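You operate a simulated robot arm through the tools that you are given. There is no shell and no other tool. Be economical: measure what you need, move in short steps, check, and stop when the job is done.

The job below is to be done with a simulated two-armed robot. You get a single attempt, and the scene is never put back.

JOB
Pick up the shorter grey tube with one hand, pass it to the other hand and put it on the middle shelf of the steel rack.

It is judged by the outcome, as a careful person would: the job done as asked, and still so three seconds after it is handed in. It fails if anything else is knocked over, pushed out of place, dropped, spilled or broken.

ROBOT AND FRAMES
Two 7-joint arms with two-finger parallel grippers on one trunk, on a base that drives. Base frame: it is fixed to the floor where the robot stands at the start and does not move with it; the origin is under the middle of the robot, x ahead of it, y to its left, z up. Lengths are in mm, angles in degrees, forces in N, time in s.
The left shoulder is at the start at [60, 143, 991], the right one opposite. With the tool pointing down near the work surface each hand reaches from about 300 to 720 mm from the robot's upright axis, wherever it stands, measured 20 degrees to its own side. Places, roughly: middle shelf of the steel rack [1000, 700, 400]; shorter grey tube (6x6x23 cm) [800, 0, 1000]. Payload 1.57 kg a hand.
The tool frame of a hand sits at the grasp point between the pads (the TCP): z along the fingers, y along the line on which they close. The tips reach 30 mm beyond it. The gripper opens to 110 mm. The fingers are 24 mm wide and 12 mm thick; the gripper's body (48 by 112 mm) begins 78 mm behind the TCP.
Orientation is that of the tool frame in the base frame, as a unit quaternion [w, x, y, z]. With the fingers straight down and closing along the base's y, the tool's x points along the base's -x, its y along +y and its z along -z.

CONTROLS
- The arms move only by the tool drive_tool. It takes "left_steps", "right_steps" or both (then of equal length, played together; a hand with none holds still); each is one flat list of numbers, 7 for each row, row after row: the shift along the tool's x, y, z in mm, then the turn, a rotation vector about the tool's x, y, z in degrees, then the gripper command, from -1 (fully open) to 1 (shut), values between in proportion. In form: [dx, dy, dz, rx, ry, rz, gripper, dx, dy, dz, rx, ry, rz, gripper, ...]. A call has 1 to 10 rows; each row shifts and turns the commanded pose from where the row before left it, along the tool's axes as they then stand. Each row takes 0.2 s and may step no farther than 50 mm and 8.6 degrees from the row before; otherwise, or with a gripper value out of range, the whole call is refused. Where a pose cannot be reached the arm comes as near as it can. A force on the tool above 40 N (or 10 N above the force at the start of the call, whichever is more), or a blocked arm, ends the call early, and 0.2 s more pass. The fingers move at their own pace (about 45 mm/s each) and stop on an object; they squeeze with about 31 N. The grip force told is the motor's: it shows also when the fingers shut on nothing. Time passes only in rows, and 0.2 s behind the last, so rows that do not move let the fingers close. The reply holds the time, the measured pose of the TCP, the force on the tool along the base axes, the opening and the grip force, in the units named above and with some noise, with the torque about the TCP (base axes, N m) and any sound that the robot's microphone picked up.
- Cameras (640 x 400 px; columns grow to the right, rows downward): "scene" is now at [48.6, -8.3, 1602.4]; the picture's right is [-0.10, -0.99, 0.00], its down [-0.74, 0.07, -0.67] and it looks along [0.67, -0.07, -0.74] (base axes); focal length 254 px, centre (320, 200). "left" rides on the left gripper at [70, -16, -141] in its tool frame; the picture's right is [0.23, 0.97, 0.00], its down [-0.85, 0.20, -0.48] and it looks along [-0.47, 0.11, 0.88] (tool axes); focal length 222 px, centre (320, 200). "right" rides on the right gripper at [70, 16, -141] in its tool frame; the picture's right is [-0.23, 0.97, 0.00], its down [-0.86, -0.20, -0.48] and it looks along [-0.47, -0.11, 0.88] (tool axes); focal length 222 px, centre (320, 200). There is no depth. A picture from a camera that has moved, and an enlarged one, comes with that camera's place and axes in the base frame and with its lens.
- capture(camera): a new picture of that camera. The clock stands still meanwhile.
- move_column(by): slides the trunk up (or, below 0, down) by that many mm; the arms and the scene camera ride with it, the base frame stays. It gives what a move gives, with no picture.
- steer(legs): drives the robot by 1 to 6 legs, each [ahead, left, turn to the left] in mm, mm and degrees, along the robot's own axes; the way and the turn of a leg run together, so that a leg with both is an arc; at most 1500 mm and 180 degrees a leg. The arms and the cameras ride along, it lands a little off, and it stops where it bumps. It gives what a move gives.
- aim_head(pan, tilt): turns the head with the scene camera to pan (to the left, within 86 degrees either way) and tilt (down, from -29 to 69), counted from straight ahead of the robot. It gives what a move gives.
- zoom(camera, box): a new picture of the part [left, top, right, bottom] of that camera's present view, enlarged. The clock stands still meanwhile.
- sign_off(): hands the job in; it is judged then, once.

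Go step by step. Nothing tells you exact positions but the pictures and the camera data: compare them with the known pose of the tool, close in by small moves and look again before you grip or let go. The budget is 120 turns and 88 pictures, counting those below and the enlarged ones. Unless the task says otherwise, let go and move clear before handing in, and close with one line.

The tools are called after "Emit:" as a command line: name --argument value ..., lists and objects as JSON in quotes. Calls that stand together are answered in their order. drive_tool: Moves the arms, as the interface text tells. Its arguments: {"type":"object","properties":{"left_steps":{"type":"array"},"right_steps":{"type":"array"}},"required":[]} The other tools are called the same way: move_column (by) slides the trunk up or down; steer (legs) drives the base; aim_head (pan, tilt) turns the head that bears the scene camera; capture (camera) takes a picture; zoom (camera, box) takes an enlarged picture of a part of a camera's view; sign_off () hands the job in.

At the start:

```text
time_s: 0.0
left_eef_pos: [486.2, 217.3, 1176.8]
left_tool_rot: [0.0, 0.0, 1.0, 0.0]
left_contact_force: [0.3, -0.1, 0.2]
left_torque: [-0.04, 0.02, 0.0]
left_finger_gap: 109.9
left_grasp_force: 0.1
right_eef_pos: [508.1, -158.0, 1141.8]
right_tool_rot: [0.001, 0.0, 1.0, 0.001]
right_contact_force: [0.3, -0.4, 0.2]
right_torque: [0.02, -0.01, 0.02]
right_finger_gap: 110.0
right_grasp_force: 0.1
trunk travel left (down, up): [-590.0, 0.0]
robot x, y, heading: [1.9, 2.3, 0.0]
head pan, tilt: [-5.8, 47.8]
```

scene: 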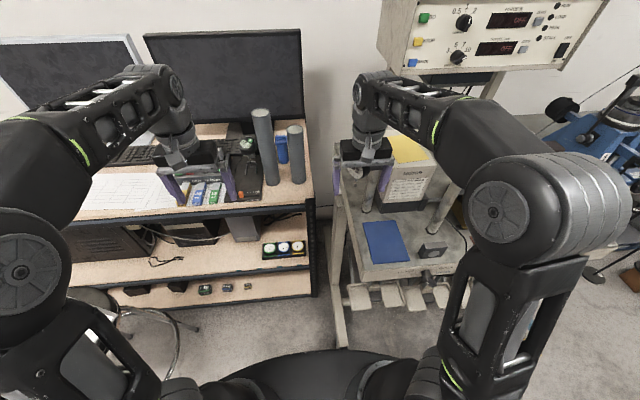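
right: 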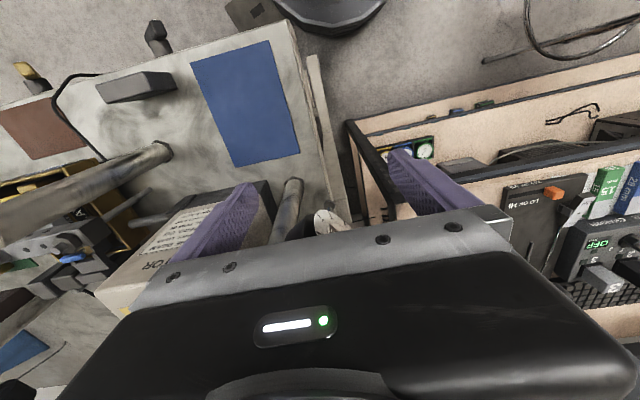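
left: 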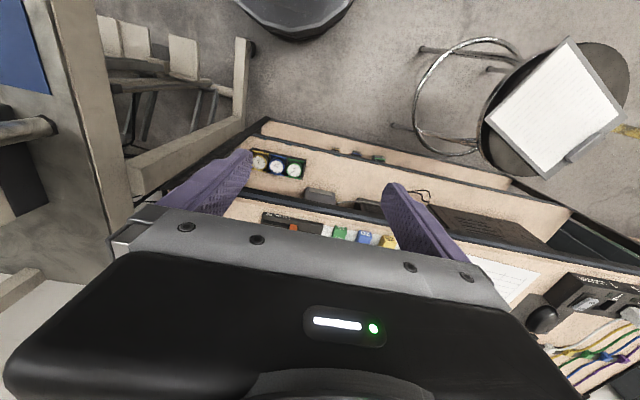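

I see a bench with two upright grey tubes (the shorter on the right), and the rack should be to the front left. I'll zoom in on the tubes first, then turn the head to find the rack.

Emit:
zoom --camera "scene" --box '[200, 80, 360, 220]'

Emit:
aim_head --pan 35 --tilt 35

Emit:
capture --camera "scene"

```text
2.86 times, centred on (280, 150) of scene
camera zoom: at [48.6, -8.3, 1602.4], right [-0.1, -0.99, 0.0], down [-0.74, 0.07, -0.67], along [0.67, -0.07, -0.74], focal length 725 px, centre (434, 343)
```

zoom: 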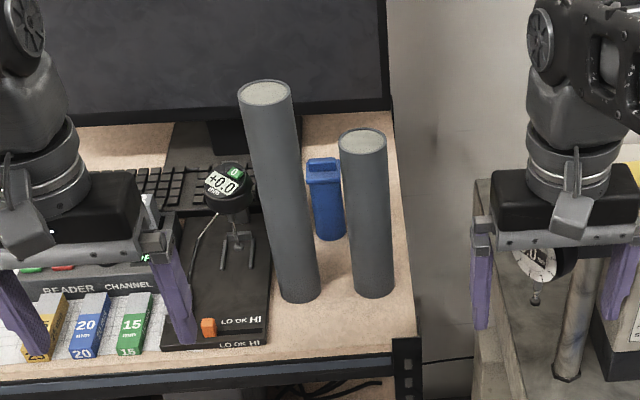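

```text
time_s: 1.1
left_eef_pos: [485.3, 218.7, 1176.2]
left_tool_rot: [0.001, -0.001, 1.0, 0.0]
left_contact_force: [-0.2, 0.1, -0.4]
left_torque: [0.0, -0.01, 0.02]
left_finger_gap: 109.9
left_grasp_force: 0.0
right_eef_pos: [508.3, -158.3, 1142.7]
right_tool_rot: [0.001, -0.001, 1.0, 0.0]
right_contact_force: [0.4, 0.3, 0.1]
right_torque: [-0.01, 0.0, 0.01]
right_finger_gap: 109.7
right_grasp_force: 0.1
trunk travel left (down, up): [-590.0, 0.0]
robot x, y, heading: [1.3, 2.0, -0.0]
head pan, tilt: [35.0, 35.0]
```

```text
83 pictures are left
camera scene: at [42.2, 50.2, 1621.1], right [0.57, -0.82, 0.0], down [-0.47, -0.33, -0.82], along [0.67, 0.47, -0.57], focal length 254 px, centre (320, 200)
```

scene: 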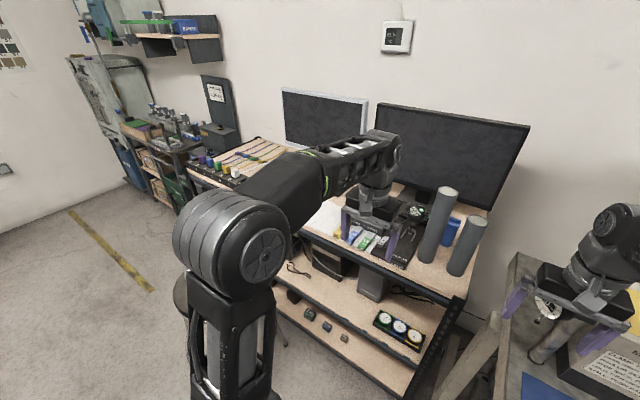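

The rack is the bench itself, with steel uprights and three decks. The short tube stands at about (815, 0), z 890–1120, and the tall one at about (815, 102). I'll raise the right hand, then look down to check that the floor is clear before driving closer.

Emit:
drive_tool --right_steps '[0, 0, -40, 0, 0, 0, -1, 0, 0, -40, 0, 0, 0, -1, 0, 0, -40, 0, 0, 0, -1]'

Emit:
aim_head --pan 0 --tilt 69

Emit:
capture --camera "scene"

```text
time_s: 1.9
left_eef_pos: [485.6, 216.7, 1176.6]
left_tool_rot: [0.0, 0.0, 1.0, -0.001]
left_contact_force: [-1.1, -0.4, 0.7]
left_torque: [0.04, -0.02, 0.01]
left_finger_gap: 110.1
left_grasp_force: 0.1
right_eef_pos: [509.8, -158.5, 1162.5]
right_tool_rot: [0.001, 0.0, 1.0, -0.001]
right_contact_force: [-0.9, 0.8, 0.1]
right_torque: [0.0, 0.01, -0.04]
right_finger_gap: 110.0
right_grasp_force: 0.0
right hand out of reach, approached as far as the arm can: row 1, 2, 3
trunk travel left (down, up): [-590.0, 0.0]
robot x, y, heading: [-0.7, -2.7, -0.4]
head pan, tilt: [35.0, 35.0]
```

```text
time_s: 2.9
left_eef_pos: [485.1, 218.9, 1176.0]
left_tool_rot: [0.001, 0.0, 1.0, -0.001]
left_contact_force: [-0.2, -0.1, 0.4]
left_torque: [-0.01, 0.01, 0.01]
left_finger_gap: 110.0
left_grasp_force: 0.0
right_eef_pos: [508.9, -158.7, 1162.0]
right_tool_rot: [0.001, 0.0, 1.0, 0.0]
right_contact_force: [0.3, -0.2, 0.5]
right_torque: [-0.01, 0.03, 0.0]
right_finger_gap: 110.1
right_grasp_force: 0.0
trunk travel left (down, up): [-590.0, 0.0]
robot x, y, heading: [-2.0, 1.8, 0.0]
head pan, tilt: [0.0, 68.8]
```

```text
82 pictures are left
camera scene: at [26.1, -0.2, 1577.5], right [0.0, -1.0, 0.0], down [-0.93, 0.0, -0.36], along [0.36, 0.0, -0.93], focal length 254 px, centre (320, 200)
```

scene: 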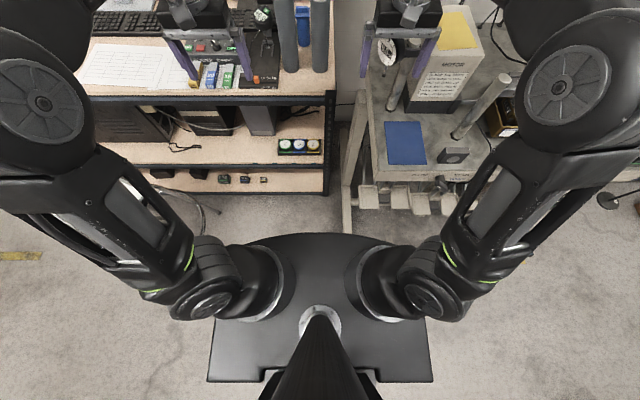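

The arms are near their height limit with the tools pointing down, so I'll grip the tube with the right hand horizontal, tool z pointing ahead and closing along y. First I'll pitch the right hand forward in free space.

Emit:
drive_tool --right_steps '[0, 0, 0, 0, -8.5, 0, -1, 0, 0, 0, 0, -8.5, 0, -1, 0, 0, 0, 0, -8.5, 0, -1, 0, 0, 0, 0, -8.5, 0, -1, 0, 0, 0, 0, -8.5, 0, -1, 0, 0, 0, 0, -8.5, 0, -1, 0, 0, 0, 0, -8.5, 0, -1, 0, 0, 0, 0, -8.5, 0, -1, 0, 0, 0, 0, -8.5, 0, -1, 0, 0, 0, 0, -8.5, 0, -1]'

```text
time_s: 5.1
left_eef_pos: [482.6, 217.1, 1178.4]
left_tool_rot: [0.004, 0.0, 1.0, 0.0]
left_contact_force: [-0.5, -0.6, -0.1]
left_torque: [0.0, 0.01, 0.01]
left_finger_gap: 109.7
left_grasp_force: 0.1
right_eef_pos: [541.9, -151.4, 1173.1]
right_tool_rot: [0.675, 0.001, 0.738, 0.0]
right_contact_force: [-25.2, 0.4, -5.0]
right_torque: [0.33, 0.33, -1.63]
right_finger_gap: 110.0
right_grasp_force: 0.1
right hand out of reach, approached as far as the arm can: row 9, 10
trunk travel left (down, up): [-590.0, 0.0]
robot x, y, heading: [0.3, 0.8, 0.0]
head pan, tilt: [0.0, 68.8]
```

The right hand now reads a contact force of about 25 N along -x, so it may be pressing on something. I'll look before moving again.

Emit:
aim_head --pan -10 --tilt 40

Emit:
capture --camera "scene"

Emit:
capture --camera "right"

```text
time_s: 6.0
left_eef_pos: [483.0, 217.7, 1177.1]
left_tool_rot: [0.003, 0.0, 1.0, 0.001]
left_contact_force: [0.3, -0.3, -0.1]
left_torque: [0.01, -0.02, -0.02]
left_finger_gap: 109.9
left_grasp_force: 0.2
right_eef_pos: [541.7, -150.6, 1174.7]
right_tool_rot: [0.674, 0.001, 0.739, -0.001]
right_contact_force: [-30.5, -0.3, -16.2]
right_torque: [1.09, 0.73, -2.07]
right_finger_gap: 109.9
right_grasp_force: 0.1
trunk travel left (down, up): [-590.0, 0.0]
robot x, y, heading: [-0.8, 0.1, 0.0]
head pan, tilt: [-10.0, 40.0]
```

```text
81 pictures are left
camera scene: at [49.7, -15.7, 1613.6], right [-0.17, -0.98, 0.0], down [-0.63, 0.11, -0.77], along [0.76, -0.13, -0.64], focal length 254 px, centre (320, 200)
```

scene: 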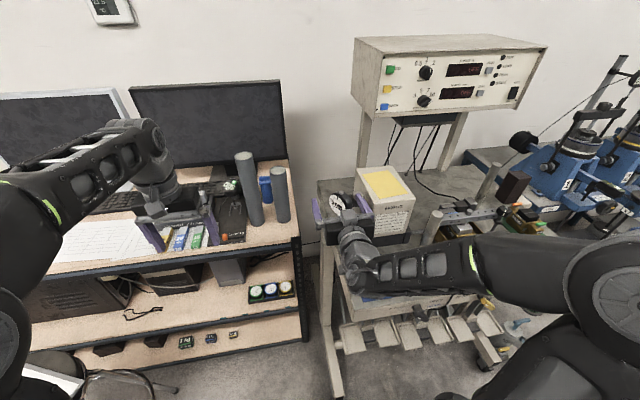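

```text
80 pictures are left
camera right: at [396.2, -135.2, 1117.7], right [0.02, 0.97, 0.23], down [-0.4, -0.2, 0.9], along [0.92, -0.11, 0.38], focal length 222 px, centre (320, 200)
```

right: 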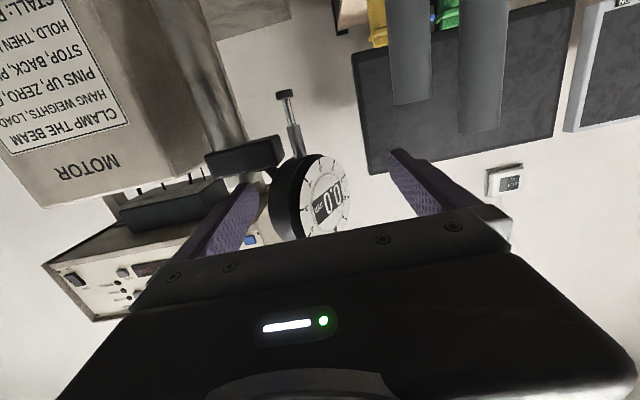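

Emit:
zoom --camera "scene" --box '[290, 150, 450, 290]'

Emit:
zoom --camera "right" --box '[160, 60, 480, 280]'

```text
2.86 times, centred on (370, 220) of scene
camera zoom: at [49.7, -15.7, 1613.6], right [-0.17, -0.98, 0.0], down [-0.63, 0.11, -0.77], along [0.76, -0.13, -0.64], focal length 725 px, centre (177, 143)
```

zoom: 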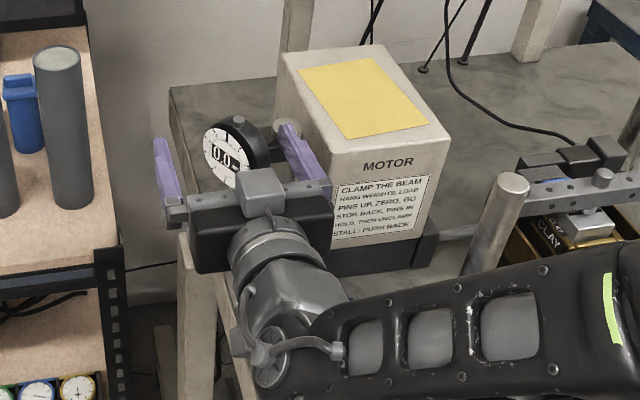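

```text
1.82 times, centred on (320, 170) of right
camera zoom: at [396.2, -135.2, 1117.7], right [0.02, 0.97, 0.23], down [-0.4, -0.2, 0.9], along [0.92, -0.11, 0.38], focal length 404 px, centre (320, 254)
```

zoom: 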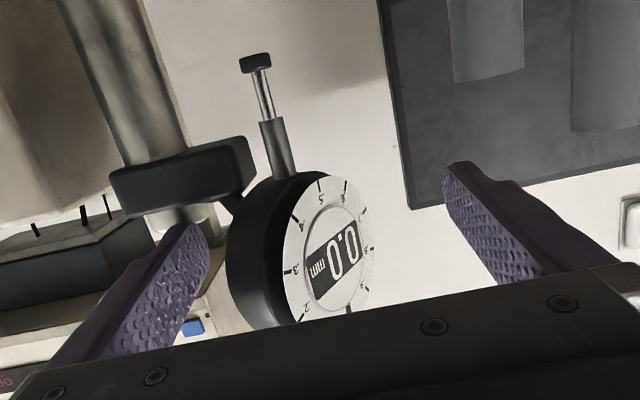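

The fingers straddle the dial gauge post on the cart and one of them is pressing on it. I'll back straight out along the finger axis in small steps.

Emit:
drive_tool --right_steps '[0, 0, -15, 0, 0, 0, -1, 0, 0, -15, 0, 0, 0, -1]'

```text
time_s: 6.6
left_eef_pos: [486.5, 217.4, 1176.7]
left_tool_rot: [0.001, -0.001, 1.0, 0.001]
left_contact_force: [0.0, 0.8, 0.2]
left_torque: [0.0, 0.01, 0.03]
left_finger_gap: 109.8
left_grasp_force: 0.1
right_eef_pos: [547.2, -145.1, 1181.7]
right_tool_rot: [0.679, -0.001, 0.734, 0.0]
right_contact_force: [-0.1, 0.1, -0.2]
right_torque: [0.03, -0.01, 0.0]
right_finger_gap: 109.7
right_grasp_force: 0.0
right hand out of reach, approached as far as the arm can: row 1, 2
trunk travel left (down, up): [-590.0, 0.0]
robot x, y, heading: [2.7, -4.5, 0.1]
head pan, tilt: [-10.0, 40.0]
```

The contact is gone, but the commanded pose is above what the arm can reach. I'll drive the base straight back to get the hand away from the gauge.

Emit:
steer --legs '[[-150, 0, 0]]'

Emit:
capture --camera "scene"

```text
time_s: 8.0
left_eef_pos: [334.0, 218.4, 1177.6]
left_tool_rot: [0.002, -0.001, 1.0, 0.0]
left_contact_force: [-0.2, -0.3, 1.0]
left_torque: [0.02, 0.01, 0.01]
left_finger_gap: 110.1
left_grasp_force: 0.0
right_eef_pos: [393.6, -146.0, 1181.0]
right_tool_rot: [0.677, 0.0, 0.736, 0.0]
right_contact_force: [0.1, 0.5, -0.4]
right_torque: [0.0, 0.0, -0.02]
right_finger_gap: 110.3
right_grasp_force: 0.1
trunk travel left (down, up): [-590.0, 0.0]
robot x, y, heading: [-149.8, -0.3, -0.0]
head pan, tilt: [-10.0, 40.0]
```

```text
77 pictures are left
camera scene: at [-98.4, -15.1, 1613.7], right [-0.17, -0.98, 0.0], down [-0.63, 0.11, -0.77], along [0.76, -0.13, -0.64], focal length 254 px, centre (320, 200)
```

scene: 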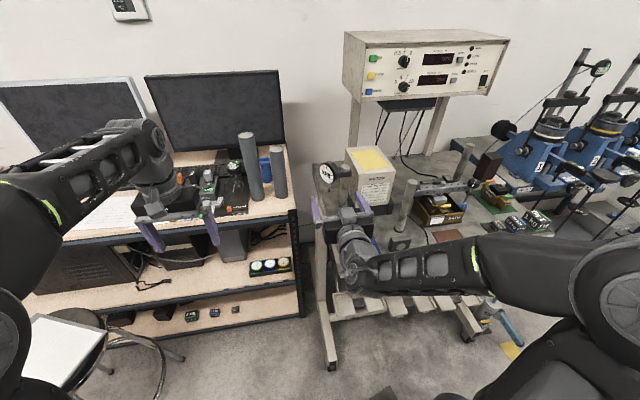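

The hand is clear and the cart looks undisturbed. I'll finish levelling the right hand and lower it to the grasp height, still well back.

Emit:
drive_tool --right_steps '[30, 0, 0, 0, -5, 0, -0.5, 40, 0, 0, 0, 0, 0, -0.5, 30, 0, 0, 0, 0, 0, -0.5]'

```text
time_s: 8.8
left_eef_pos: [336.0, 219.0, 1175.8]
left_tool_rot: [0.001, -0.001, 1.0, 0.0]
left_contact_force: [-0.2, -1.1, -1.0]
left_torque: [0.03, -0.03, 0.02]
left_finger_gap: 110.0
left_grasp_force: 0.1
right_eef_pos: [400.6, -139.3, 1135.3]
right_tool_rot: [0.684, -0.002, 0.73, -0.003]
right_contact_force: [0.2, -1.2, -0.1]
right_torque: [0.01, -0.02, 0.01]
right_finger_gap: 82.7
right_grasp_force: 0.1
right hand out of reach, approached as far as the arm can: row 1, 2, 3
trunk travel left (down, up): [-590.0, 0.0]
robot x, y, heading: [-148.0, -1.4, -0.0]
head pan, tilt: [-10.0, 40.0]
```

Emit:
drive_tool --right_steps '[0, 0, 40, 0, 0, 0, -0.5, 0, 0, 40, 0, 0, 0, -0.5, 20, 0, 20, 0, 0, 0, -0.5, 0, 0, 0, 0, 0, 0, -0.5]'

```text
time_s: 9.8
left_eef_pos: [334.4, 215.8, 1177.7]
left_tool_rot: [0.002, 0.0, 1.0, 0.0]
left_contact_force: [0.0, -0.1, 0.5]
left_torque: [0.07, 0.02, -0.02]
left_finger_gap: 110.1
left_grasp_force: 0.1
right_eef_pos: [495.0, -121.9, 1120.8]
right_tool_rot: [0.688, -0.002, 0.725, -0.006]
right_contact_force: [0.0, -0.7, 1.2]
right_torque: [0.0, 0.05, 0.11]
right_finger_gap: 82.6
right_grasp_force: 0.1
right hand out of reach, approached as far as the arm can: row 1, 2, 3
trunk travel left (down, up): [-590.0, 0.0]
robot x, y, heading: [-149.4, 1.0, 0.1]
head pan, tilt: [-10.0, 40.0]
```

Emit:
drive_tool --right_steps '[35, 0, 0, 0, 0, 0, -0.5, 0, 0, 0, 0, 0, 0, -0.5]'

```text
time_s: 10.4
left_eef_pos: [336.1, 217.5, 1176.7]
left_tool_rot: [0.001, -0.001, 1.0, 0.0]
left_contact_force: [-0.1, 0.0, 0.5]
left_torque: [0.02, -0.05, 0.0]
left_finger_gap: 110.1
left_grasp_force: 0.1
right_eef_pos: [492.3, -114.0, 1086.4]
right_tool_rot: [0.689, -0.003, 0.725, -0.007]
right_contact_force: [-0.4, -0.6, -0.4]
right_torque: [-0.01, 0.03, 0.01]
right_finger_gap: 82.4
right_grasp_force: 0.1
right hand out of reach, approached as far as the arm can: row 1
trunk travel left (down, up): [-590.0, 0.0]
robot x, y, heading: [-150.6, -1.8, 0.1]
head pan, tilt: [-10.0, 40.0]
```

Emit:
steer --legs '[[0, 115, 0], [190, 0, 0]]'

Emit:
capture --camera "scene"

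Emit:
capture --camera "right"

```text
time_s: 12.7
left_eef_pos: [525.7, 332.7, 1176.6]
left_tool_rot: [0.001, -0.001, 1.0, 0.0]
left_contact_force: [-0.1, 0.5, 0.5]
left_torque: [0.01, 0.05, -0.02]
left_finger_gap: 110.0
left_grasp_force: 0.1
right_eef_pos: [682.3, 0.3, 1086.6]
right_tool_rot: [0.688, -0.003, 0.726, -0.007]
right_contact_force: [0.6, -0.3, 0.2]
right_torque: [0.01, 0.01, 0.02]
right_finger_gap: 82.8
right_grasp_force: 0.2
trunk travel left (down, up): [-590.0, 0.0]
robot x, y, heading: [38.6, 116.0, -0.0]
head pan, tilt: [-10.0, 40.0]
```

```text
76 pictures are left
camera scene: at [94.7, 99.4, 1613.5], right [-0.17, -0.98, 0.0], down [-0.63, 0.11, -0.77], along [0.75, -0.13, -0.64], focal length 254 px, centre (320, 200)
```

scene: 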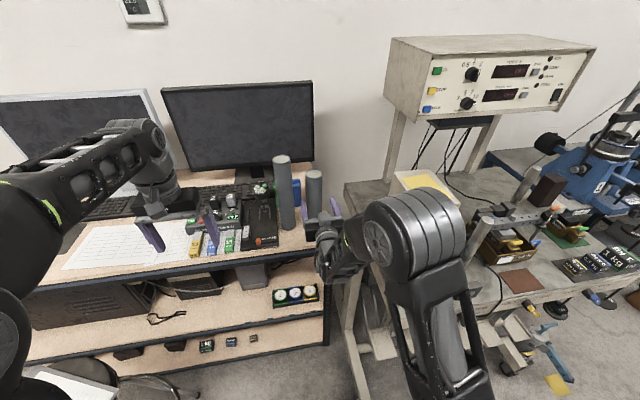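

```text
75 pictures are left
camera right: at [539.8, 15.8, 1023.5], right [0.02, 0.98, 0.21], down [-0.43, -0.19, 0.88], along [0.9, -0.11, 0.42], focal length 222 px, centre (320, 200)
```

right: 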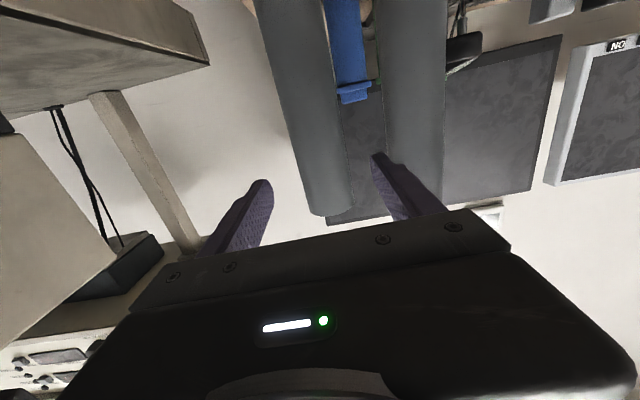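

Emit:
zoom --camera "scene" --box '[240, 140, 360, 260]'

Emit:
zoom --camera "right" --box '[180, 0, 480, 240]'

```text
3.33 times, centred on (300, 200) of scene
camera zoom: at [94.7, 99.4, 1613.5], right [-0.17, -0.98, 0.0], down [-0.63, 0.11, -0.77], along [0.75, -0.13, -0.64], focal length 845 px, centre (387, 200)
```

zoom: 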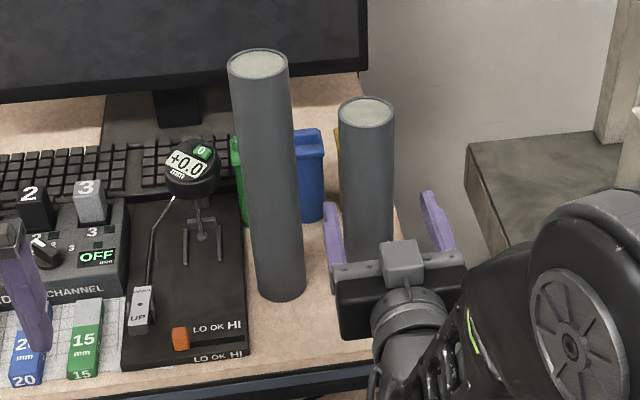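

```text
1.67 times, centred on (330, 120) of right
camera zoom: at [539.8, 15.8, 1023.5], right [0.02, 0.98, 0.21], down [-0.43, -0.19, 0.88], along [0.9, -0.11, 0.42], focal length 370 px, centre (303, 333)
```

zoom: 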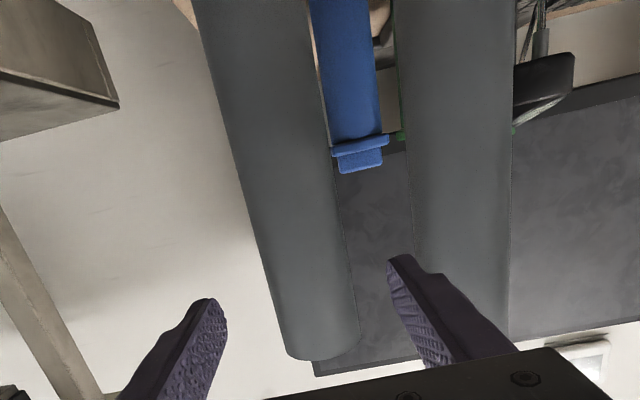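

The right hand is centred on the short tube in y (tube at about (787, -1), z about 912–1142), and the finger next to the tall tube has roughly 15–20 mm of clearance. I'll advance the arm about 100 mm in steps and check before gripping.

Emit:
drive_tool --right_steps '[0, 0, 20, 0, 0, 0, -0.5, 0, 0, 20, 0, 0, 0, -0.5, 0, 0, 20, 0, 0, 0, -0.5]'

Emit:
capture --camera "right"

```text
time_s: 13.5
left_eef_pos: [524.8, 332.4, 1176.5]
left_tool_rot: [0.001, -0.002, 1.0, 0.0]
left_contact_force: [0.4, -0.5, -0.4]
left_torque: [-0.02, 0.01, 0.02]
left_finger_gap: 110.1
left_grasp_force: 0.0
right_eef_pos: [741.5, 0.6, 1082.5]
right_tool_rot: [0.688, 0.001, 0.726, -0.011]
right_contact_force: [0.5, 0.5, -0.3]
right_torque: [0.01, -0.01, 0.01]
right_finger_gap: 82.6
right_grasp_force: 0.1
trunk travel left (down, up): [-590.0, 0.0]
robot x, y, heading: [37.3, 117.0, 0.3]
head pan, tilt: [-10.0, 40.0]
```

```text
72 pictures are left
camera right: at [599.0, 17.7, 1020.6], right [0.03, 0.98, 0.21], down [-0.44, -0.18, 0.88], along [0.9, -0.12, 0.42], focal length 222 px, centre (320, 200)
```

right: 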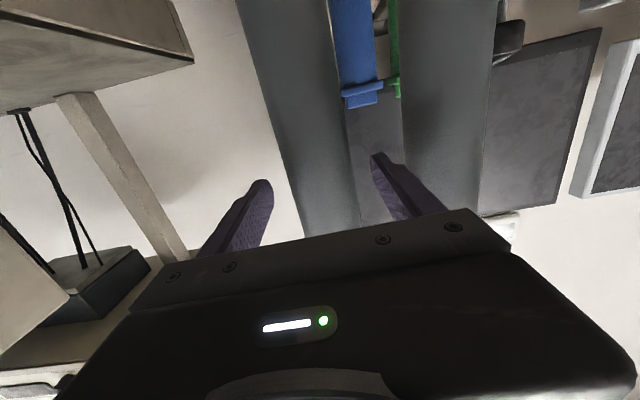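

Emit:
drive_tool --right_steps '[0, 0, 15, 0, 0, 0, -0.5, 0, 0, 15, 0, 0, 0, -0.5, 0, 0, 15, 0, 0, 0, -0.5]'

Emit:
zoom --camera "scene" --box '[240, 140, 360, 260]'

Emit:
capture --camera "right"

```text
time_s: 14.3
left_eef_pos: [525.3, 332.6, 1176.8]
left_tool_rot: [0.0, -0.001, 1.0, 0.0]
left_contact_force: [-0.1, 0.7, -0.7]
left_torque: [-0.01, 0.02, 0.02]
left_finger_gap: 109.9
left_grasp_force: 0.0
right_eef_pos: [786.9, 4.2, 1080.6]
right_tool_rot: [0.689, 0.001, 0.725, -0.011]
right_contact_force: [-0.8, -0.6, -0.3]
right_torque: [0.01, -0.03, -0.02]
right_finger_gap: 82.6
right_grasp_force: 0.1
right hand out of reach, approached as far as the arm can: row 2
trunk travel left (down, up): [-590.0, 0.0]
robot x, y, heading: [38.1, 111.6, 0.1]
head pan, tilt: [-10.0, 40.0]
```

```text
3.33 times, centred on (300, 200) of scene
camera zoom: at [93.7, 99.5, 1613.6], right [-0.17, -0.98, 0.0], down [-0.63, 0.11, -0.77], along [0.75, -0.13, -0.64], focal length 845 px, centre (387, 200)
```

zoom: 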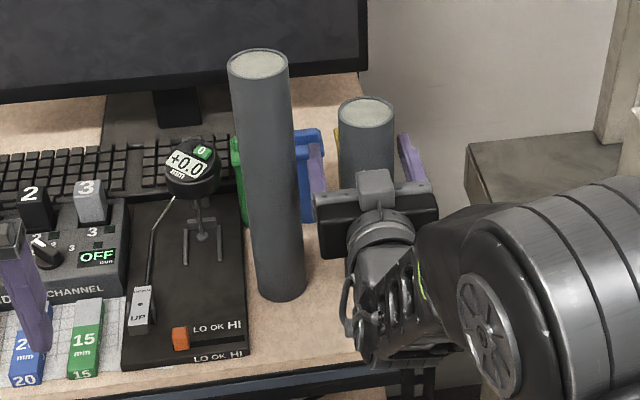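

```text
70 pictures are left
camera right: at [644.0, 21.1, 1018.6], right [0.03, 0.98, 0.21], down [-0.44, -0.18, 0.88], along [0.9, -0.12, 0.42], focal length 222 px, centre (320, 200)
```

right: 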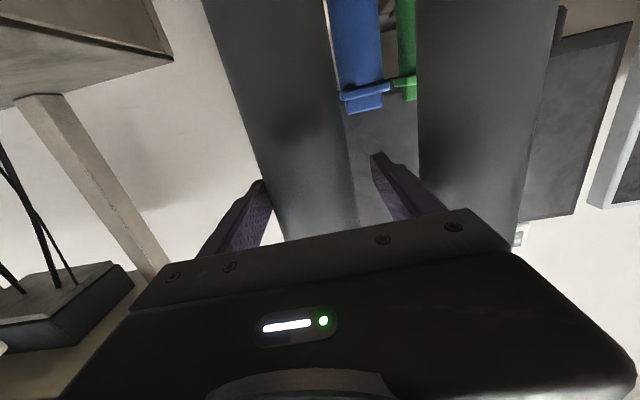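

The tube sits between the pads, with its centre at about x 790. I'll nudge the hand 5 mm right to centre it, then close.

Emit:
drive_tool --right_steps '[0, -5, 0, 0, 0, 0, -0.5, 0, 0, 0, 0, 0, 0, 0, 0, 0, 0, 0, 0, 0, 0.4, 0, 0, 0, 0, 0, 0, 0.8, 0, 0, 0, 0, 0, 0, 1, 0, 0, 0, 0, 0, 0, 1]'

```text
time_s: 15.7
left_eef_pos: [524.7, 331.8, 1176.6]
left_tool_rot: [0.001, -0.001, 1.0, 0.0]
left_contact_force: [0.7, -0.2, 0.0]
left_torque: [0.05, 0.04, 0.01]
left_finger_gap: 109.9
left_grasp_force: 0.0
right_eef_pos: [787.8, 2.4, 1082.3]
right_tool_rot: [0.688, 0.001, 0.726, -0.011]
right_contact_force: [0.4, -2.3, 1.9]
right_torque: [-0.17, -0.04, -0.03]
right_finger_gap: 55.1
right_grasp_force: 31.3
right hand out of reach, approached as far as the arm can: row 1
trunk travel left (down, up): [-590.0, 0.0]
robot x, y, heading: [39.0, 115.1, 0.1]
head pan, tilt: [-10.0, 40.0]
```

Gripped: gap 55 mm at 31 N. Now I'll lift gently.

Emit:
drive_tool --right_steps '[-10, 0, 0, 0, 0, 0, 1, -15, 0, 0, 0, 0, 0, 1, -15, 0, 0, 0, 0, 0, 1]'

Emit:
capture --camera "scene"

Emit:
capture --camera "right"

```text
time_s: 16.5
left_eef_pos: [525.6, 331.8, 1175.8]
left_tool_rot: [0.001, -0.002, 1.0, 0.001]
left_contact_force: [0.1, -0.7, -1.0]
left_torque: [0.03, -0.01, 0.0]
left_finger_gap: 110.0
left_grasp_force: 0.0
right_eef_pos: [789.9, 3.4, 1120.5]
right_tool_rot: [0.687, -0.001, 0.726, -0.009]
right_contact_force: [0.3, 0.4, -6.5]
right_torque: [-0.2, -0.01, -0.06]
right_finger_gap: 55.3
right_grasp_force: 30.8
trunk travel left (down, up): [-590.0, 0.0]
robot x, y, heading: [40.3, 114.0, 0.3]
head pan, tilt: [-10.0, 40.0]
```

```text
69 pictures are left
camera scene: at [93.9, 98.3, 1613.5], right [-0.17, -0.98, 0.0], down [-0.63, 0.11, -0.77], along [0.75, -0.13, -0.64], focal length 254 px, centre (320, 200)
```

scene: 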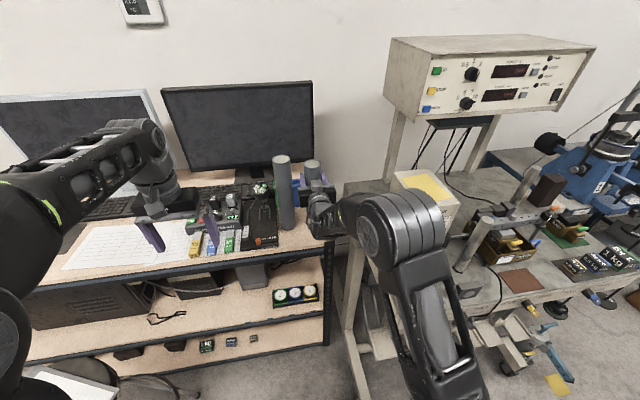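

```text
68 pictures are left
camera right: at [646.1, 19.0, 1059.2], right [0.02, 0.98, 0.21], down [-0.43, -0.18, 0.88], along [0.9, -0.11, 0.42], focal length 222 px, centre (320, 200)
```

right: 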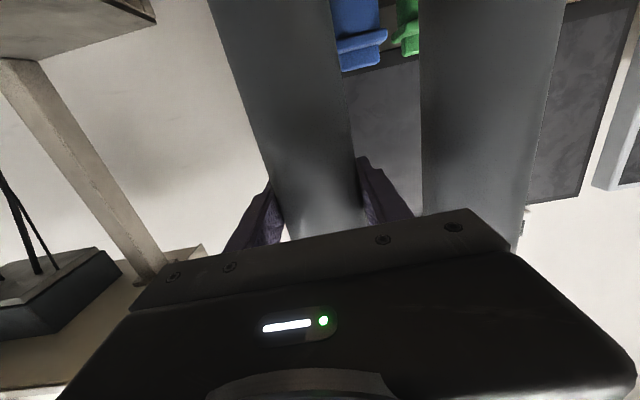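

The tube is in the air and still held. I'll back the base straight away from the bench for the handover.

Emit:
steer --legs '[[-350, 0, 0]]'

Emit:
aim_head --pan 0 --tilt 40

Emit:
capture --camera "scene"

```text
time_s: 18.8
left_eef_pos: [173.5, 331.5, 1177.5]
left_tool_rot: [0.001, -0.001, 1.0, 0.0]
left_contact_force: [0.2, 0.1, 0.4]
left_torque: [0.0, -0.02, -0.02]
left_finger_gap: 110.0
left_grasp_force: 0.1
right_eef_pos: [436.8, 2.6, 1121.1]
right_tool_rot: [0.688, -0.002, 0.725, -0.008]
right_contact_force: [-0.3, -0.5, -7.0]
right_torque: [0.04, -0.03, 0.03]
right_finger_gap: 55.4
right_grasp_force: 31.2
trunk travel left (down, up): [-590.0, 0.0]
robot x, y, heading: [-308.0, 112.0, 0.3]
head pan, tilt: [-10.0, 40.0]
```

```text
time_s: 19.5
left_eef_pos: [173.2, 333.2, 1175.7]
left_tool_rot: [0.001, -0.001, 1.0, 0.0]
left_contact_force: [0.3, 0.6, 0.0]
left_torque: [-0.02, 0.0, 0.03]
left_finger_gap: 109.8
left_grasp_force: 0.2
right_eef_pos: [439.3, 3.4, 1120.4]
right_tool_rot: [0.687, -0.001, 0.726, -0.008]
right_contact_force: [0.1, 1.2, -5.6]
right_torque: [0.22, -0.06, 0.08]
right_finger_gap: 55.4
right_grasp_force: 31.1
trunk travel left (down, up): [-590.0, 0.0]
robot x, y, heading: [-310.4, 113.9, 0.4]
head pan, tilt: [0.0, 40.0]
```

```text
67 pictures are left
camera scene: at [-256.4, 113.5, 1613.5], right [0.0, -1.0, 0.0], down [-0.64, 0.0, -0.77], along [0.77, 0.0, -0.64], focal length 254 px, centre (320, 200)
```

scene: 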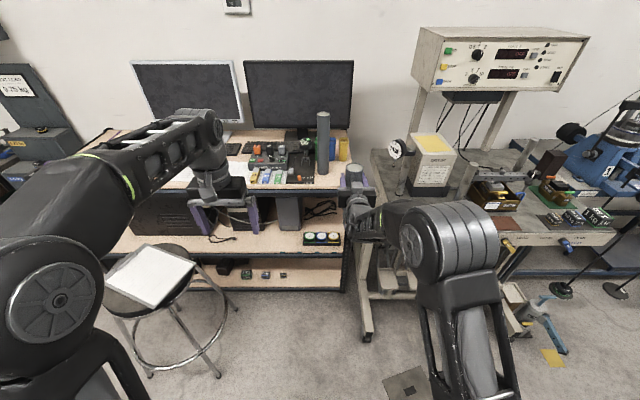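

Nothing else moved. I'll bring the tube closer, lower and toward the middle of the robot so the left hand can reach it.

Emit:
drive_tool --right_steps '[20, 12, -25, 0, 0, 0, 1, 20, 12, -25, 0, 0, 0, 1, 20, 12, -25, 0, 0, 0, 1, 20, 12, -25, 0, 0, 0, 1]'

```text
time_s: 20.5
left_eef_pos: [171.9, 332.7, 1176.8]
left_tool_rot: [0.001, -0.001, 1.0, 0.001]
left_contact_force: [0.7, 1.7, -0.1]
left_torque: [0.0, -0.03, -0.02]
left_finger_gap: 109.9
left_grasp_force: 0.0
right_eef_pos: [334.0, 50.6, 1046.7]
right_tool_rot: [0.688, -0.002, 0.725, -0.008]
right_contact_force: [0.2, 1.1, -5.6]
right_torque: [0.22, -0.08, 0.05]
right_finger_gap: 55.0
right_grasp_force: 30.5
trunk travel left (down, up): [-590.0, 0.0]
robot x, y, heading: [-311.0, 110.6, 0.2]
head pan, tilt: [0.0, 40.0]
```

The right hand holds the tube at about (334, 51, 1047). I'll bring it in a little more while lowering the left hand and turning it to point to -y, closing along x, well clear of the tube.

Emit:
drive_tool --left_steps '[0, 0, 40, 0, 0, 0, -1, 0, 0, 40, 0, 0, 0, -1, 0, 0, 40, 0, 0, 0, -1, 0, 0, 30, 0, 0, 0, -1]' --right_steps '[0, 5, -20, 0, 0, 0, 1, 0, 5, -20, 0, 0, 0, 1, 0, 5, -20, 0, 0, 0, 1, 0, 5, -10, 0, 0, 0, 1]'

Emit:
drive_tool --left_steps '[0, 0, 0, 4.95, -4.95, 4.95, -1, 0, 0, 0, 4.95, -4.95, 4.95, -1, 0, 0, 0, 4.95, -4.95, 4.95, -1, 0, 0, 0, 4.95, -4.95, 4.95, -1, 0, 0, 0, 4.95, -4.95, 4.95, -1, 0, 0, 0, 4.95, -4.95, 4.95, -1, 0, 0, 0, 4.95, -4.95, 4.95, -1]'

```text
time_s: 21.5
left_eef_pos: [172.9, 330.9, 1025.6]
left_tool_rot: [0.001, -0.001, 1.0, 0.001]
left_contact_force: [-0.4, -0.1, -0.1]
left_torque: [0.02, 0.05, 0.0]
left_finger_gap: 109.8
left_grasp_force: 0.1
right_eef_pos: [264.9, 72.0, 1048.8]
right_tool_rot: [0.688, -0.001, 0.725, -0.008]
right_contact_force: [0.5, 0.1, -6.3]
right_torque: [0.19, -0.08, 0.09]
right_finger_gap: 55.1
right_grasp_force: 30.9
trunk travel left (down, up): [-590.0, 0.0]
robot x, y, heading: [-309.1, 112.6, 0.1]
head pan, tilt: [0.0, 40.0]
```

```text
time_s: 23.1
left_eef_pos: [174.2, 333.0, 1026.4]
left_tool_rot: [0.291, 0.287, 0.866, -0.288]
left_contact_force: [0.1, 0.5, 0.3]
left_torque: [-0.01, 0.0, 0.03]
left_finger_gap: 110.2
left_grasp_force: 0.1
right_eef_pos: [265.5, 71.7, 1049.9]
right_tool_rot: [0.687, -0.002, 0.726, -0.008]
right_contact_force: [0.1, 1.2, -6.7]
right_torque: [0.12, -0.07, 0.03]
right_finger_gap: 55.2
right_grasp_force: 30.6
trunk travel left (down, up): [-590.0, 0.0]
robot x, y, heading: [-312.2, 112.4, -0.0]
head pan, tilt: [0.0, 40.0]
```

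Emit:
drive_tool --left_steps '[0, 0, 0, 4.95, -4.95, 4.95, -1, 0, 0, 0, 4.95, -4.95, 4.95, -1, 0, 0, 0, 4.95, -4.95, 4.95, -1, 0, 0, 0, 4.95, -4.95, 4.95, -1, 0, 0, 0, 4.95, -4.95, 4.95, -1, 0, 0, 0, 4.95, -4.95, 4.95, -1, 0, 0, 0, 4.95, -4.95, 4.95, -1]'

Emit:
capture --camera "scene"

Emit:
capture --camera "left"

```text
time_s: 24.7
left_eef_pos: [174.7, 333.9, 1025.8]
left_tool_rot: [0.501, 0.5, 0.5, -0.499]
left_contact_force: [-0.6, 0.0, 0.6]
left_torque: [-0.02, 0.0, -0.01]
left_finger_gap: 109.8
left_grasp_force: 0.1
right_eef_pos: [265.8, 72.2, 1049.7]
right_tool_rot: [0.688, -0.002, 0.726, -0.008]
right_contact_force: [-0.8, 0.0, -6.6]
right_torque: [0.03, -0.03, -0.01]
right_finger_gap: 55.1
right_grasp_force: 31.4
trunk travel left (down, up): [-590.0, 0.0]
robot x, y, heading: [-313.1, 114.0, -0.1]
head pan, tilt: [0.0, 40.0]
```

```text
66 pictures are left
camera scene: at [-256.7, 115.3, 1613.7], right [0.0, -1.0, 0.0], down [-0.64, 0.0, -0.77], along [0.77, 0.0, -0.64], focal length 254 px, centre (320, 200)
```

scene: 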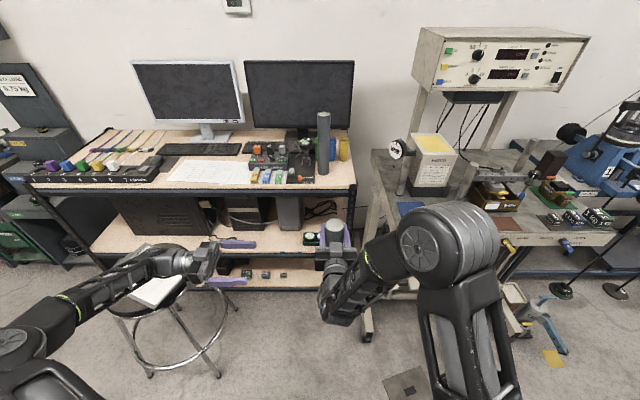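

```text
65 pictures are left
camera left: at [157.3, 474.1, 956.4], right [0.97, 0.0, -0.23], down [0.2, 0.48, 0.86], along [0.11, -0.88, 0.47], focal length 222 px, centre (320, 200)
```

left: 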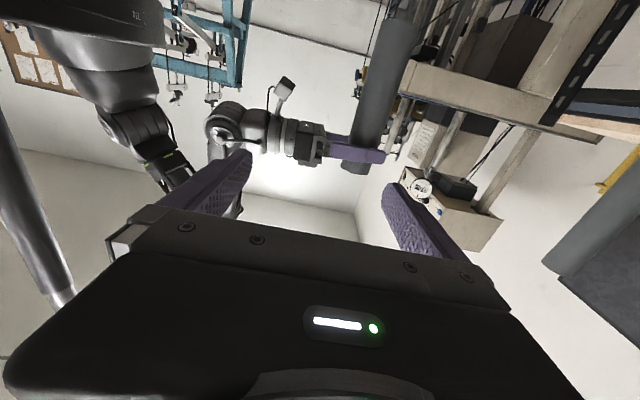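

In the left camera the tube spans z about 859–1087 near (258, 72), held by the right hand near its top. I'll line up the left hand at z about 962 and approach partway.

Emit:
drive_tool --left_steps '[16, 21, 0, 0, 0, 0, -1, 16, 21, 0, 0, 0, 0, -1, 16, 21, 0, 0, 0, 0, -1, 16, 20, 0, 0, 0, 0, -1, 0, 0, 40, 0, 0, 0, -1, 0, 0, 40, 0, 0, 0, -1, 0, 0, 40, 0, 0, 0, -1]'

Emit:
capture --camera "left"

Emit:
capture --camera "scene"

```text
time_s: 26.3
left_eef_pos: [194.6, 212.4, 1009.6]
left_tool_rot: [0.5, 0.501, 0.499, -0.5]
left_contact_force: [1.1, 0.1, 0.4]
left_torque: [0.06, -0.01, -0.03]
left_finger_gap: 109.9
left_grasp_force: 0.0
left hand out of reach, approached as far as the arm can: row 2, 3, 4
right_eef_pos: [265.2, 72.1, 1050.0]
right_tool_rot: [0.689, -0.001, 0.725, -0.008]
right_contact_force: [0.6, 0.1, -6.7]
right_torque: [0.01, -0.04, 0.01]
right_finger_gap: 54.8
right_grasp_force: 31.7
trunk travel left (down, up): [-590.0, 0.0]
robot x, y, heading: [-315.9, 113.4, -0.1]
head pan, tilt: [0.0, 40.0]
```

```text
64 pictures are left
camera left: at [179.2, 352.3, 940.5], right [0.97, 0.0, -0.23], down [0.2, 0.48, 0.86], along [0.11, -0.88, 0.47], focal length 222 px, centre (320, 200)
```

left: 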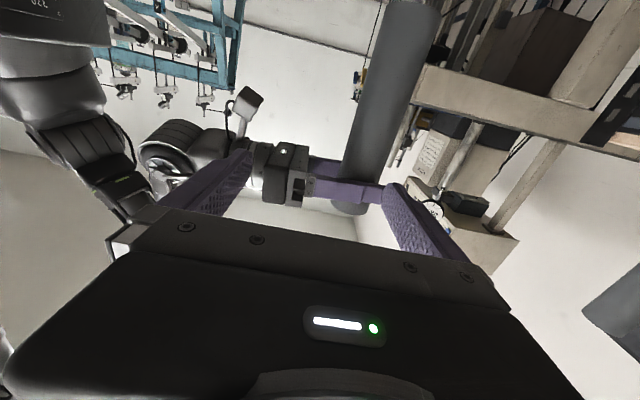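

```text
63 pictures are left
camera scene: at [-256.6, 113.2, 1613.6], right [0.0, -1.0, 0.0], down [-0.64, 0.0, -0.77], along [0.77, 0.0, -0.64], focal length 254 px, centre (320, 200)
```

scene: 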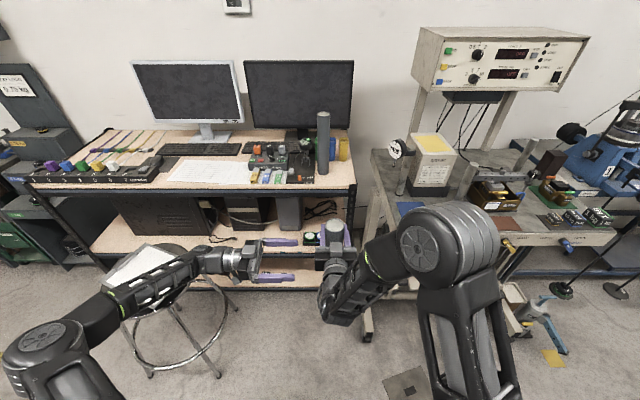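

Emit:
drive_tool --left_steps '[12, 16, 0, 0, 0, 0, -1, 12, 16, 0, 0, 0, 0, -1, 12, 16, 0, 0, 0, 0, -1, 12, 14, 0, 0, 0, 0, -1]'

Emit:
capture --camera "left"

```text
time_s: 27.3
left_eef_pos: [258.9, 213.7, 961.3]
left_tool_rot: [0.501, 0.5, 0.5, -0.499]
left_contact_force: [0.5, 0.0, 0.1]
left_torque: [0.04, 0.0, -0.04]
left_finger_gap: 109.9
left_grasp_force: 0.1
right_eef_pos: [264.9, 71.3, 1050.0]
right_tool_rot: [0.688, -0.002, 0.726, -0.007]
right_contact_force: [0.0, 0.3, -7.0]
right_torque: [0.03, -0.08, 0.02]
right_finger_gap: 54.9
right_grasp_force: 31.4
trunk travel left (down, up): [-590.0, 0.0]
robot x, y, heading: [-312.4, 109.4, 0.4]
head pan, tilt: [0.0, 40.0]
```

```text
62 pictures are left
camera left: at [241.4, 352.7, 892.1], right [0.97, 0.0, -0.23], down [0.2, 0.48, 0.86], along [0.11, -0.88, 0.47], focal length 222 px, centre (320, 200)
```

left: 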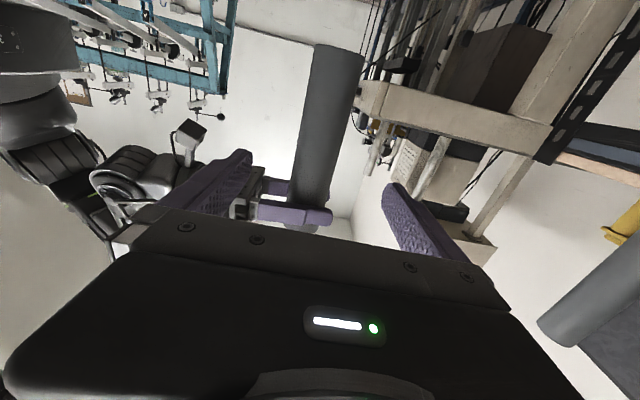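

Emit:
drive_tool --left_steps '[0, -2, 40, 0, 0, 0, -1, 0, 0, 35, 0, 0, 0, -1, 0, 0, 25, 0, 0, 0, -1]'

Emit:
capture --camera "left"

Emit:
zoom --camera "scene" --box '[220, 180, 400, 330]'

```text
time_s: 28.1
left_eef_pos: [255.0, 112.4, 962.8]
left_tool_rot: [0.501, 0.5, 0.5, -0.499]
left_contact_force: [0.2, -0.2, 0.1]
left_torque: [0.04, -0.02, 0.0]
left_finger_gap: 110.1
left_grasp_force: 0.0
right_eef_pos: [264.8, 71.4, 1049.3]
right_tool_rot: [0.688, -0.001, 0.726, -0.008]
right_contact_force: [0.0, 0.2, -7.9]
right_torque: [0.11, -0.06, 0.03]
right_finger_gap: 54.7
right_grasp_force: 31.6
trunk travel left (down, up): [-590.0, 0.0]
robot x, y, heading: [-312.5, 111.8, 0.0]
head pan, tilt: [0.0, 40.0]
```

```text
61 pictures are left
camera left: at [238.4, 253.0, 893.0], right [0.97, 0.0, -0.23], down [0.2, 0.48, 0.86], along [0.11, -0.88, 0.47], focal length 222 px, centre (320, 200)
```

left: 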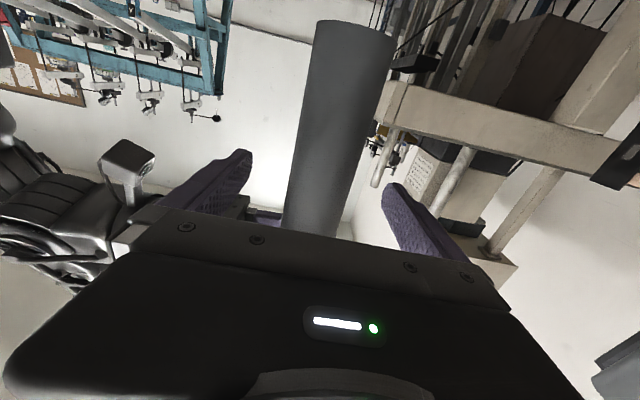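

```text
2.67 times, centred on (310, 255) of scene
camera zoom: at [-256.7, 113.3, 1613.6], right [0.0, -1.0, 0.0], down [-0.64, 0.0, -0.77], along [0.77, 0.0, -0.64], focal length 676 px, centre (347, 53)
```

zoom: 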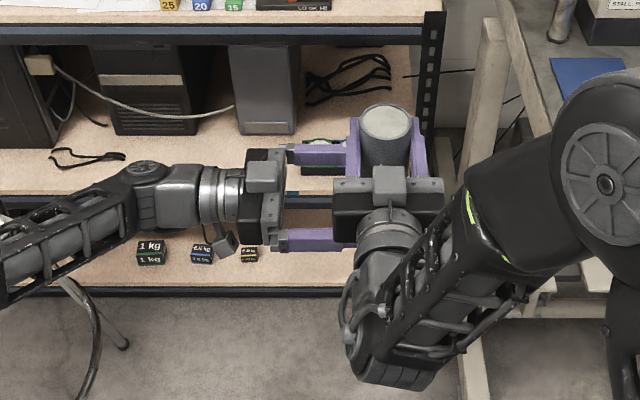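

Emit:
drive_tool --left_steps '[0, 0, 20, 0, 0, 0, -1, 0, 0, 20, 0, 0, 0, -1, 0, 0, 0, 0, 0, 0, -0.5, 0, 0, 0, 0, 0, 0, -0.2]'

Emit:
capture --camera "left"

```text
time_s: 29.1
left_eef_pos: [254.2, 74.2, 962.9]
left_tool_rot: [0.5, 0.501, 0.499, -0.499]
left_contact_force: [-0.2, -0.3, 0.1]
left_torque: [0.0, 0.0, -0.01]
left_finger_gap: 66.0
left_grasp_force: 0.1
right_eef_pos: [264.6, 72.0, 1049.4]
right_tool_rot: [0.689, -0.002, 0.725, -0.007]
right_contact_force: [0.0, -0.7, -6.5]
right_torque: [-0.01, -0.02, 0.0]
right_finger_gap: 54.7
right_grasp_force: 31.0
trunk travel left (down, up): [-590.0, 0.0]
robot x, y, heading: [-312.1, 112.5, 0.1]
head pan, tilt: [0.0, 40.0]
```

```text
59 pictures are left
camera left: at [238.5, 213.6, 892.7], right [0.97, 0.0, -0.23], down [0.2, 0.48, 0.86], along [0.11, -0.88, 0.47], focal length 222 px, centre (320, 200)
```

left: 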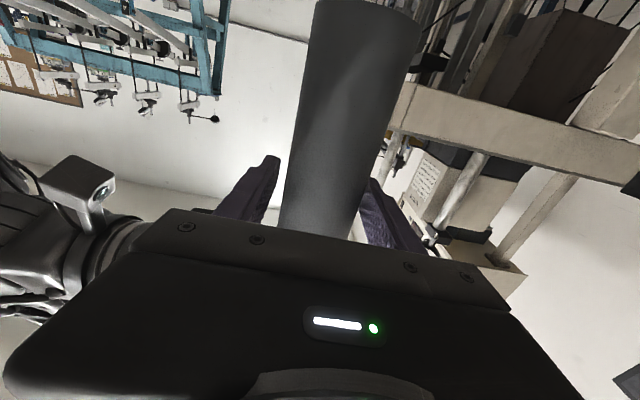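

Emit:
drive_tool --left_steps '[0, 3, 0, 0, 0, 0, -0.2, 0, 0, 0, 0, 0, 0, 0.2, 0, 0, 0, 0, 0, 0, 0.6, 0, 0, 0, 0, 0, 0, 1, 0, 0, 0, 0, 0, 0, 1]'

```text
time_s: 30.3
left_eef_pos: [257.5, 73.2, 961.6]
left_tool_rot: [0.5, 0.501, 0.499, -0.5]
left_contact_force: [-10.7, 0.1, 0.9]
left_torque: [-0.18, -0.72, 0.22]
left_finger_gap: 54.6
left_grasp_force: 31.2
right_eef_pos: [264.5, 71.9, 1049.5]
right_tool_rot: [0.688, -0.001, 0.725, -0.008]
right_contact_force: [10.5, -1.1, -7.1]
right_torque: [0.1, -0.27, -0.22]
right_finger_gap: 54.6
right_grasp_force: 30.9
trunk travel left (down, up): [-590.0, 0.0]
robot x, y, heading: [-311.5, 113.6, 0.0]
head pan, tilt: [0.0, 40.0]
```

Both hands hold the tube. I'll relieve the side force, then open the right hand and back it off.

Emit:
drive_tool --left_steps '[0, -2, 0, 0, 0, 0, 1, 0, 0, 0, 0, 0, 0, 1, 0, 0, 0, 0, 0, 0, 1, 0, 0, 0, 0, 0, 0, 1]' --right_steps '[0, 0, 0, 0, 0, 0, 1, 0, 0, 0, 0, 0, 0, 0.5, 0, 0, 0, 0, 0, 0, -0.5, 0, 0, 0, 0, 0, 0, -0.8]'

Emit:
capture --camera "right"

```text
time_s: 31.3
left_eef_pos: [257.3, 74.0, 961.2]
left_tool_rot: [0.501, 0.501, 0.5, -0.498]
left_contact_force: [-0.7, 0.2, -0.4]
left_torque: [0.0, -0.15, -0.01]
left_finger_gap: 54.2
left_grasp_force: 31.3
right_eef_pos: [264.4, 72.6, 1050.0]
right_tool_rot: [0.688, -0.002, 0.726, -0.008]
right_contact_force: [-0.1, 0.6, -0.1]
right_torque: [-0.02, -0.03, 0.02]
right_finger_gap: 98.9
right_grasp_force: 0.1
trunk travel left (down, up): [-590.0, 0.0]
robot x, y, heading: [-313.8, 116.7, 0.1]
head pan, tilt: [0.0, 40.0]
```

```text
58 pictures are left
camera right: at [121.4, 87.9, 987.5], right [0.02, 0.98, 0.21], down [-0.43, -0.18, 0.88], along [0.9, -0.11, 0.42], focal length 222 px, centre (320, 200)
```

right: 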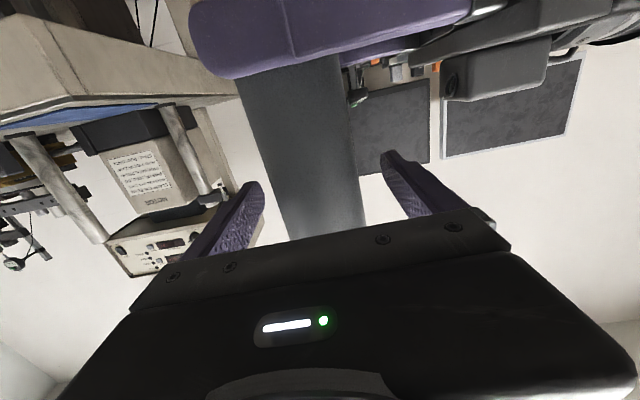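

Emit:
drive_tool --right_steps '[0, 0, -25, 0, 0, 0, -0.8, 0, 0, -25, 0, 0, 0, -0.8, 0, 0, -25, 0, 0, 0, -0.8, 0, 0, -25, 0, 0, 0, -0.8]'

```text
time_s: 32.3
left_eef_pos: [255.8, 74.2, 962.4]
left_tool_rot: [0.501, 0.501, 0.499, -0.499]
left_contact_force: [-0.5, 0.1, -0.3]
left_torque: [0.03, 0.03, -0.03]
left_finger_gap: 54.2
left_grasp_force: 31.2
right_eef_pos: [173.4, 79.5, 1068.4]
right_tool_rot: [0.686, -0.001, 0.727, -0.01]
right_contact_force: [0.3, 0.1, -0.3]
right_torque: [-0.01, -0.01, 0.0]
right_finger_gap: 99.3
right_grasp_force: 0.1
right hand out of reach, approached as far as the arm can: row 3, 4
trunk travel left (down, up): [-590.0, 0.0]
robot x, y, heading: [-312.5, 110.5, -0.0]
head pan, tilt: [0.0, 40.0]
```

Emit:
capture --camera "scene"

Emit:
capture --camera "left"

```text
57 pictures are left
camera scene: at [-257.2, 114.0, 1613.6], right [0.0, -1.0, 0.0], down [-0.64, 0.0, -0.77], along [0.77, 0.0, -0.64], focal length 254 px, centre (320, 200)
```

scene: 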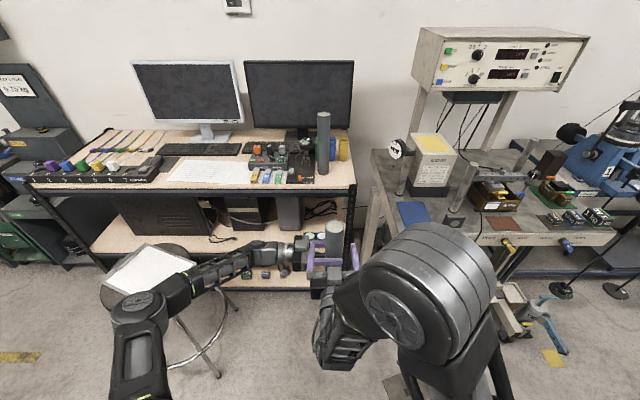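

```text
56 pictures are left
camera left: at [239.6, 213.9, 892.8], right [0.97, 0.0, -0.22], down [0.2, 0.48, 0.86], along [0.11, -0.88, 0.47], focal length 222 px, centre (320, 200)
```

left: 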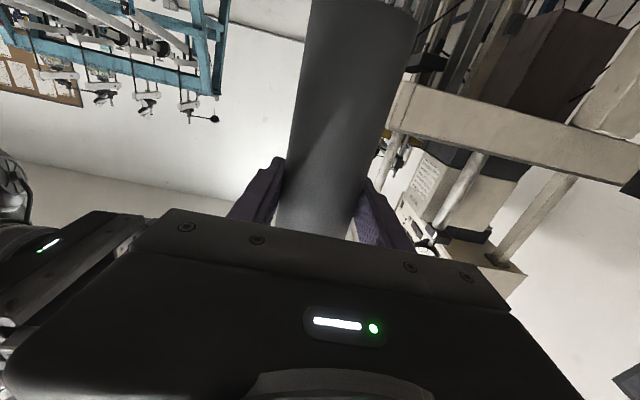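

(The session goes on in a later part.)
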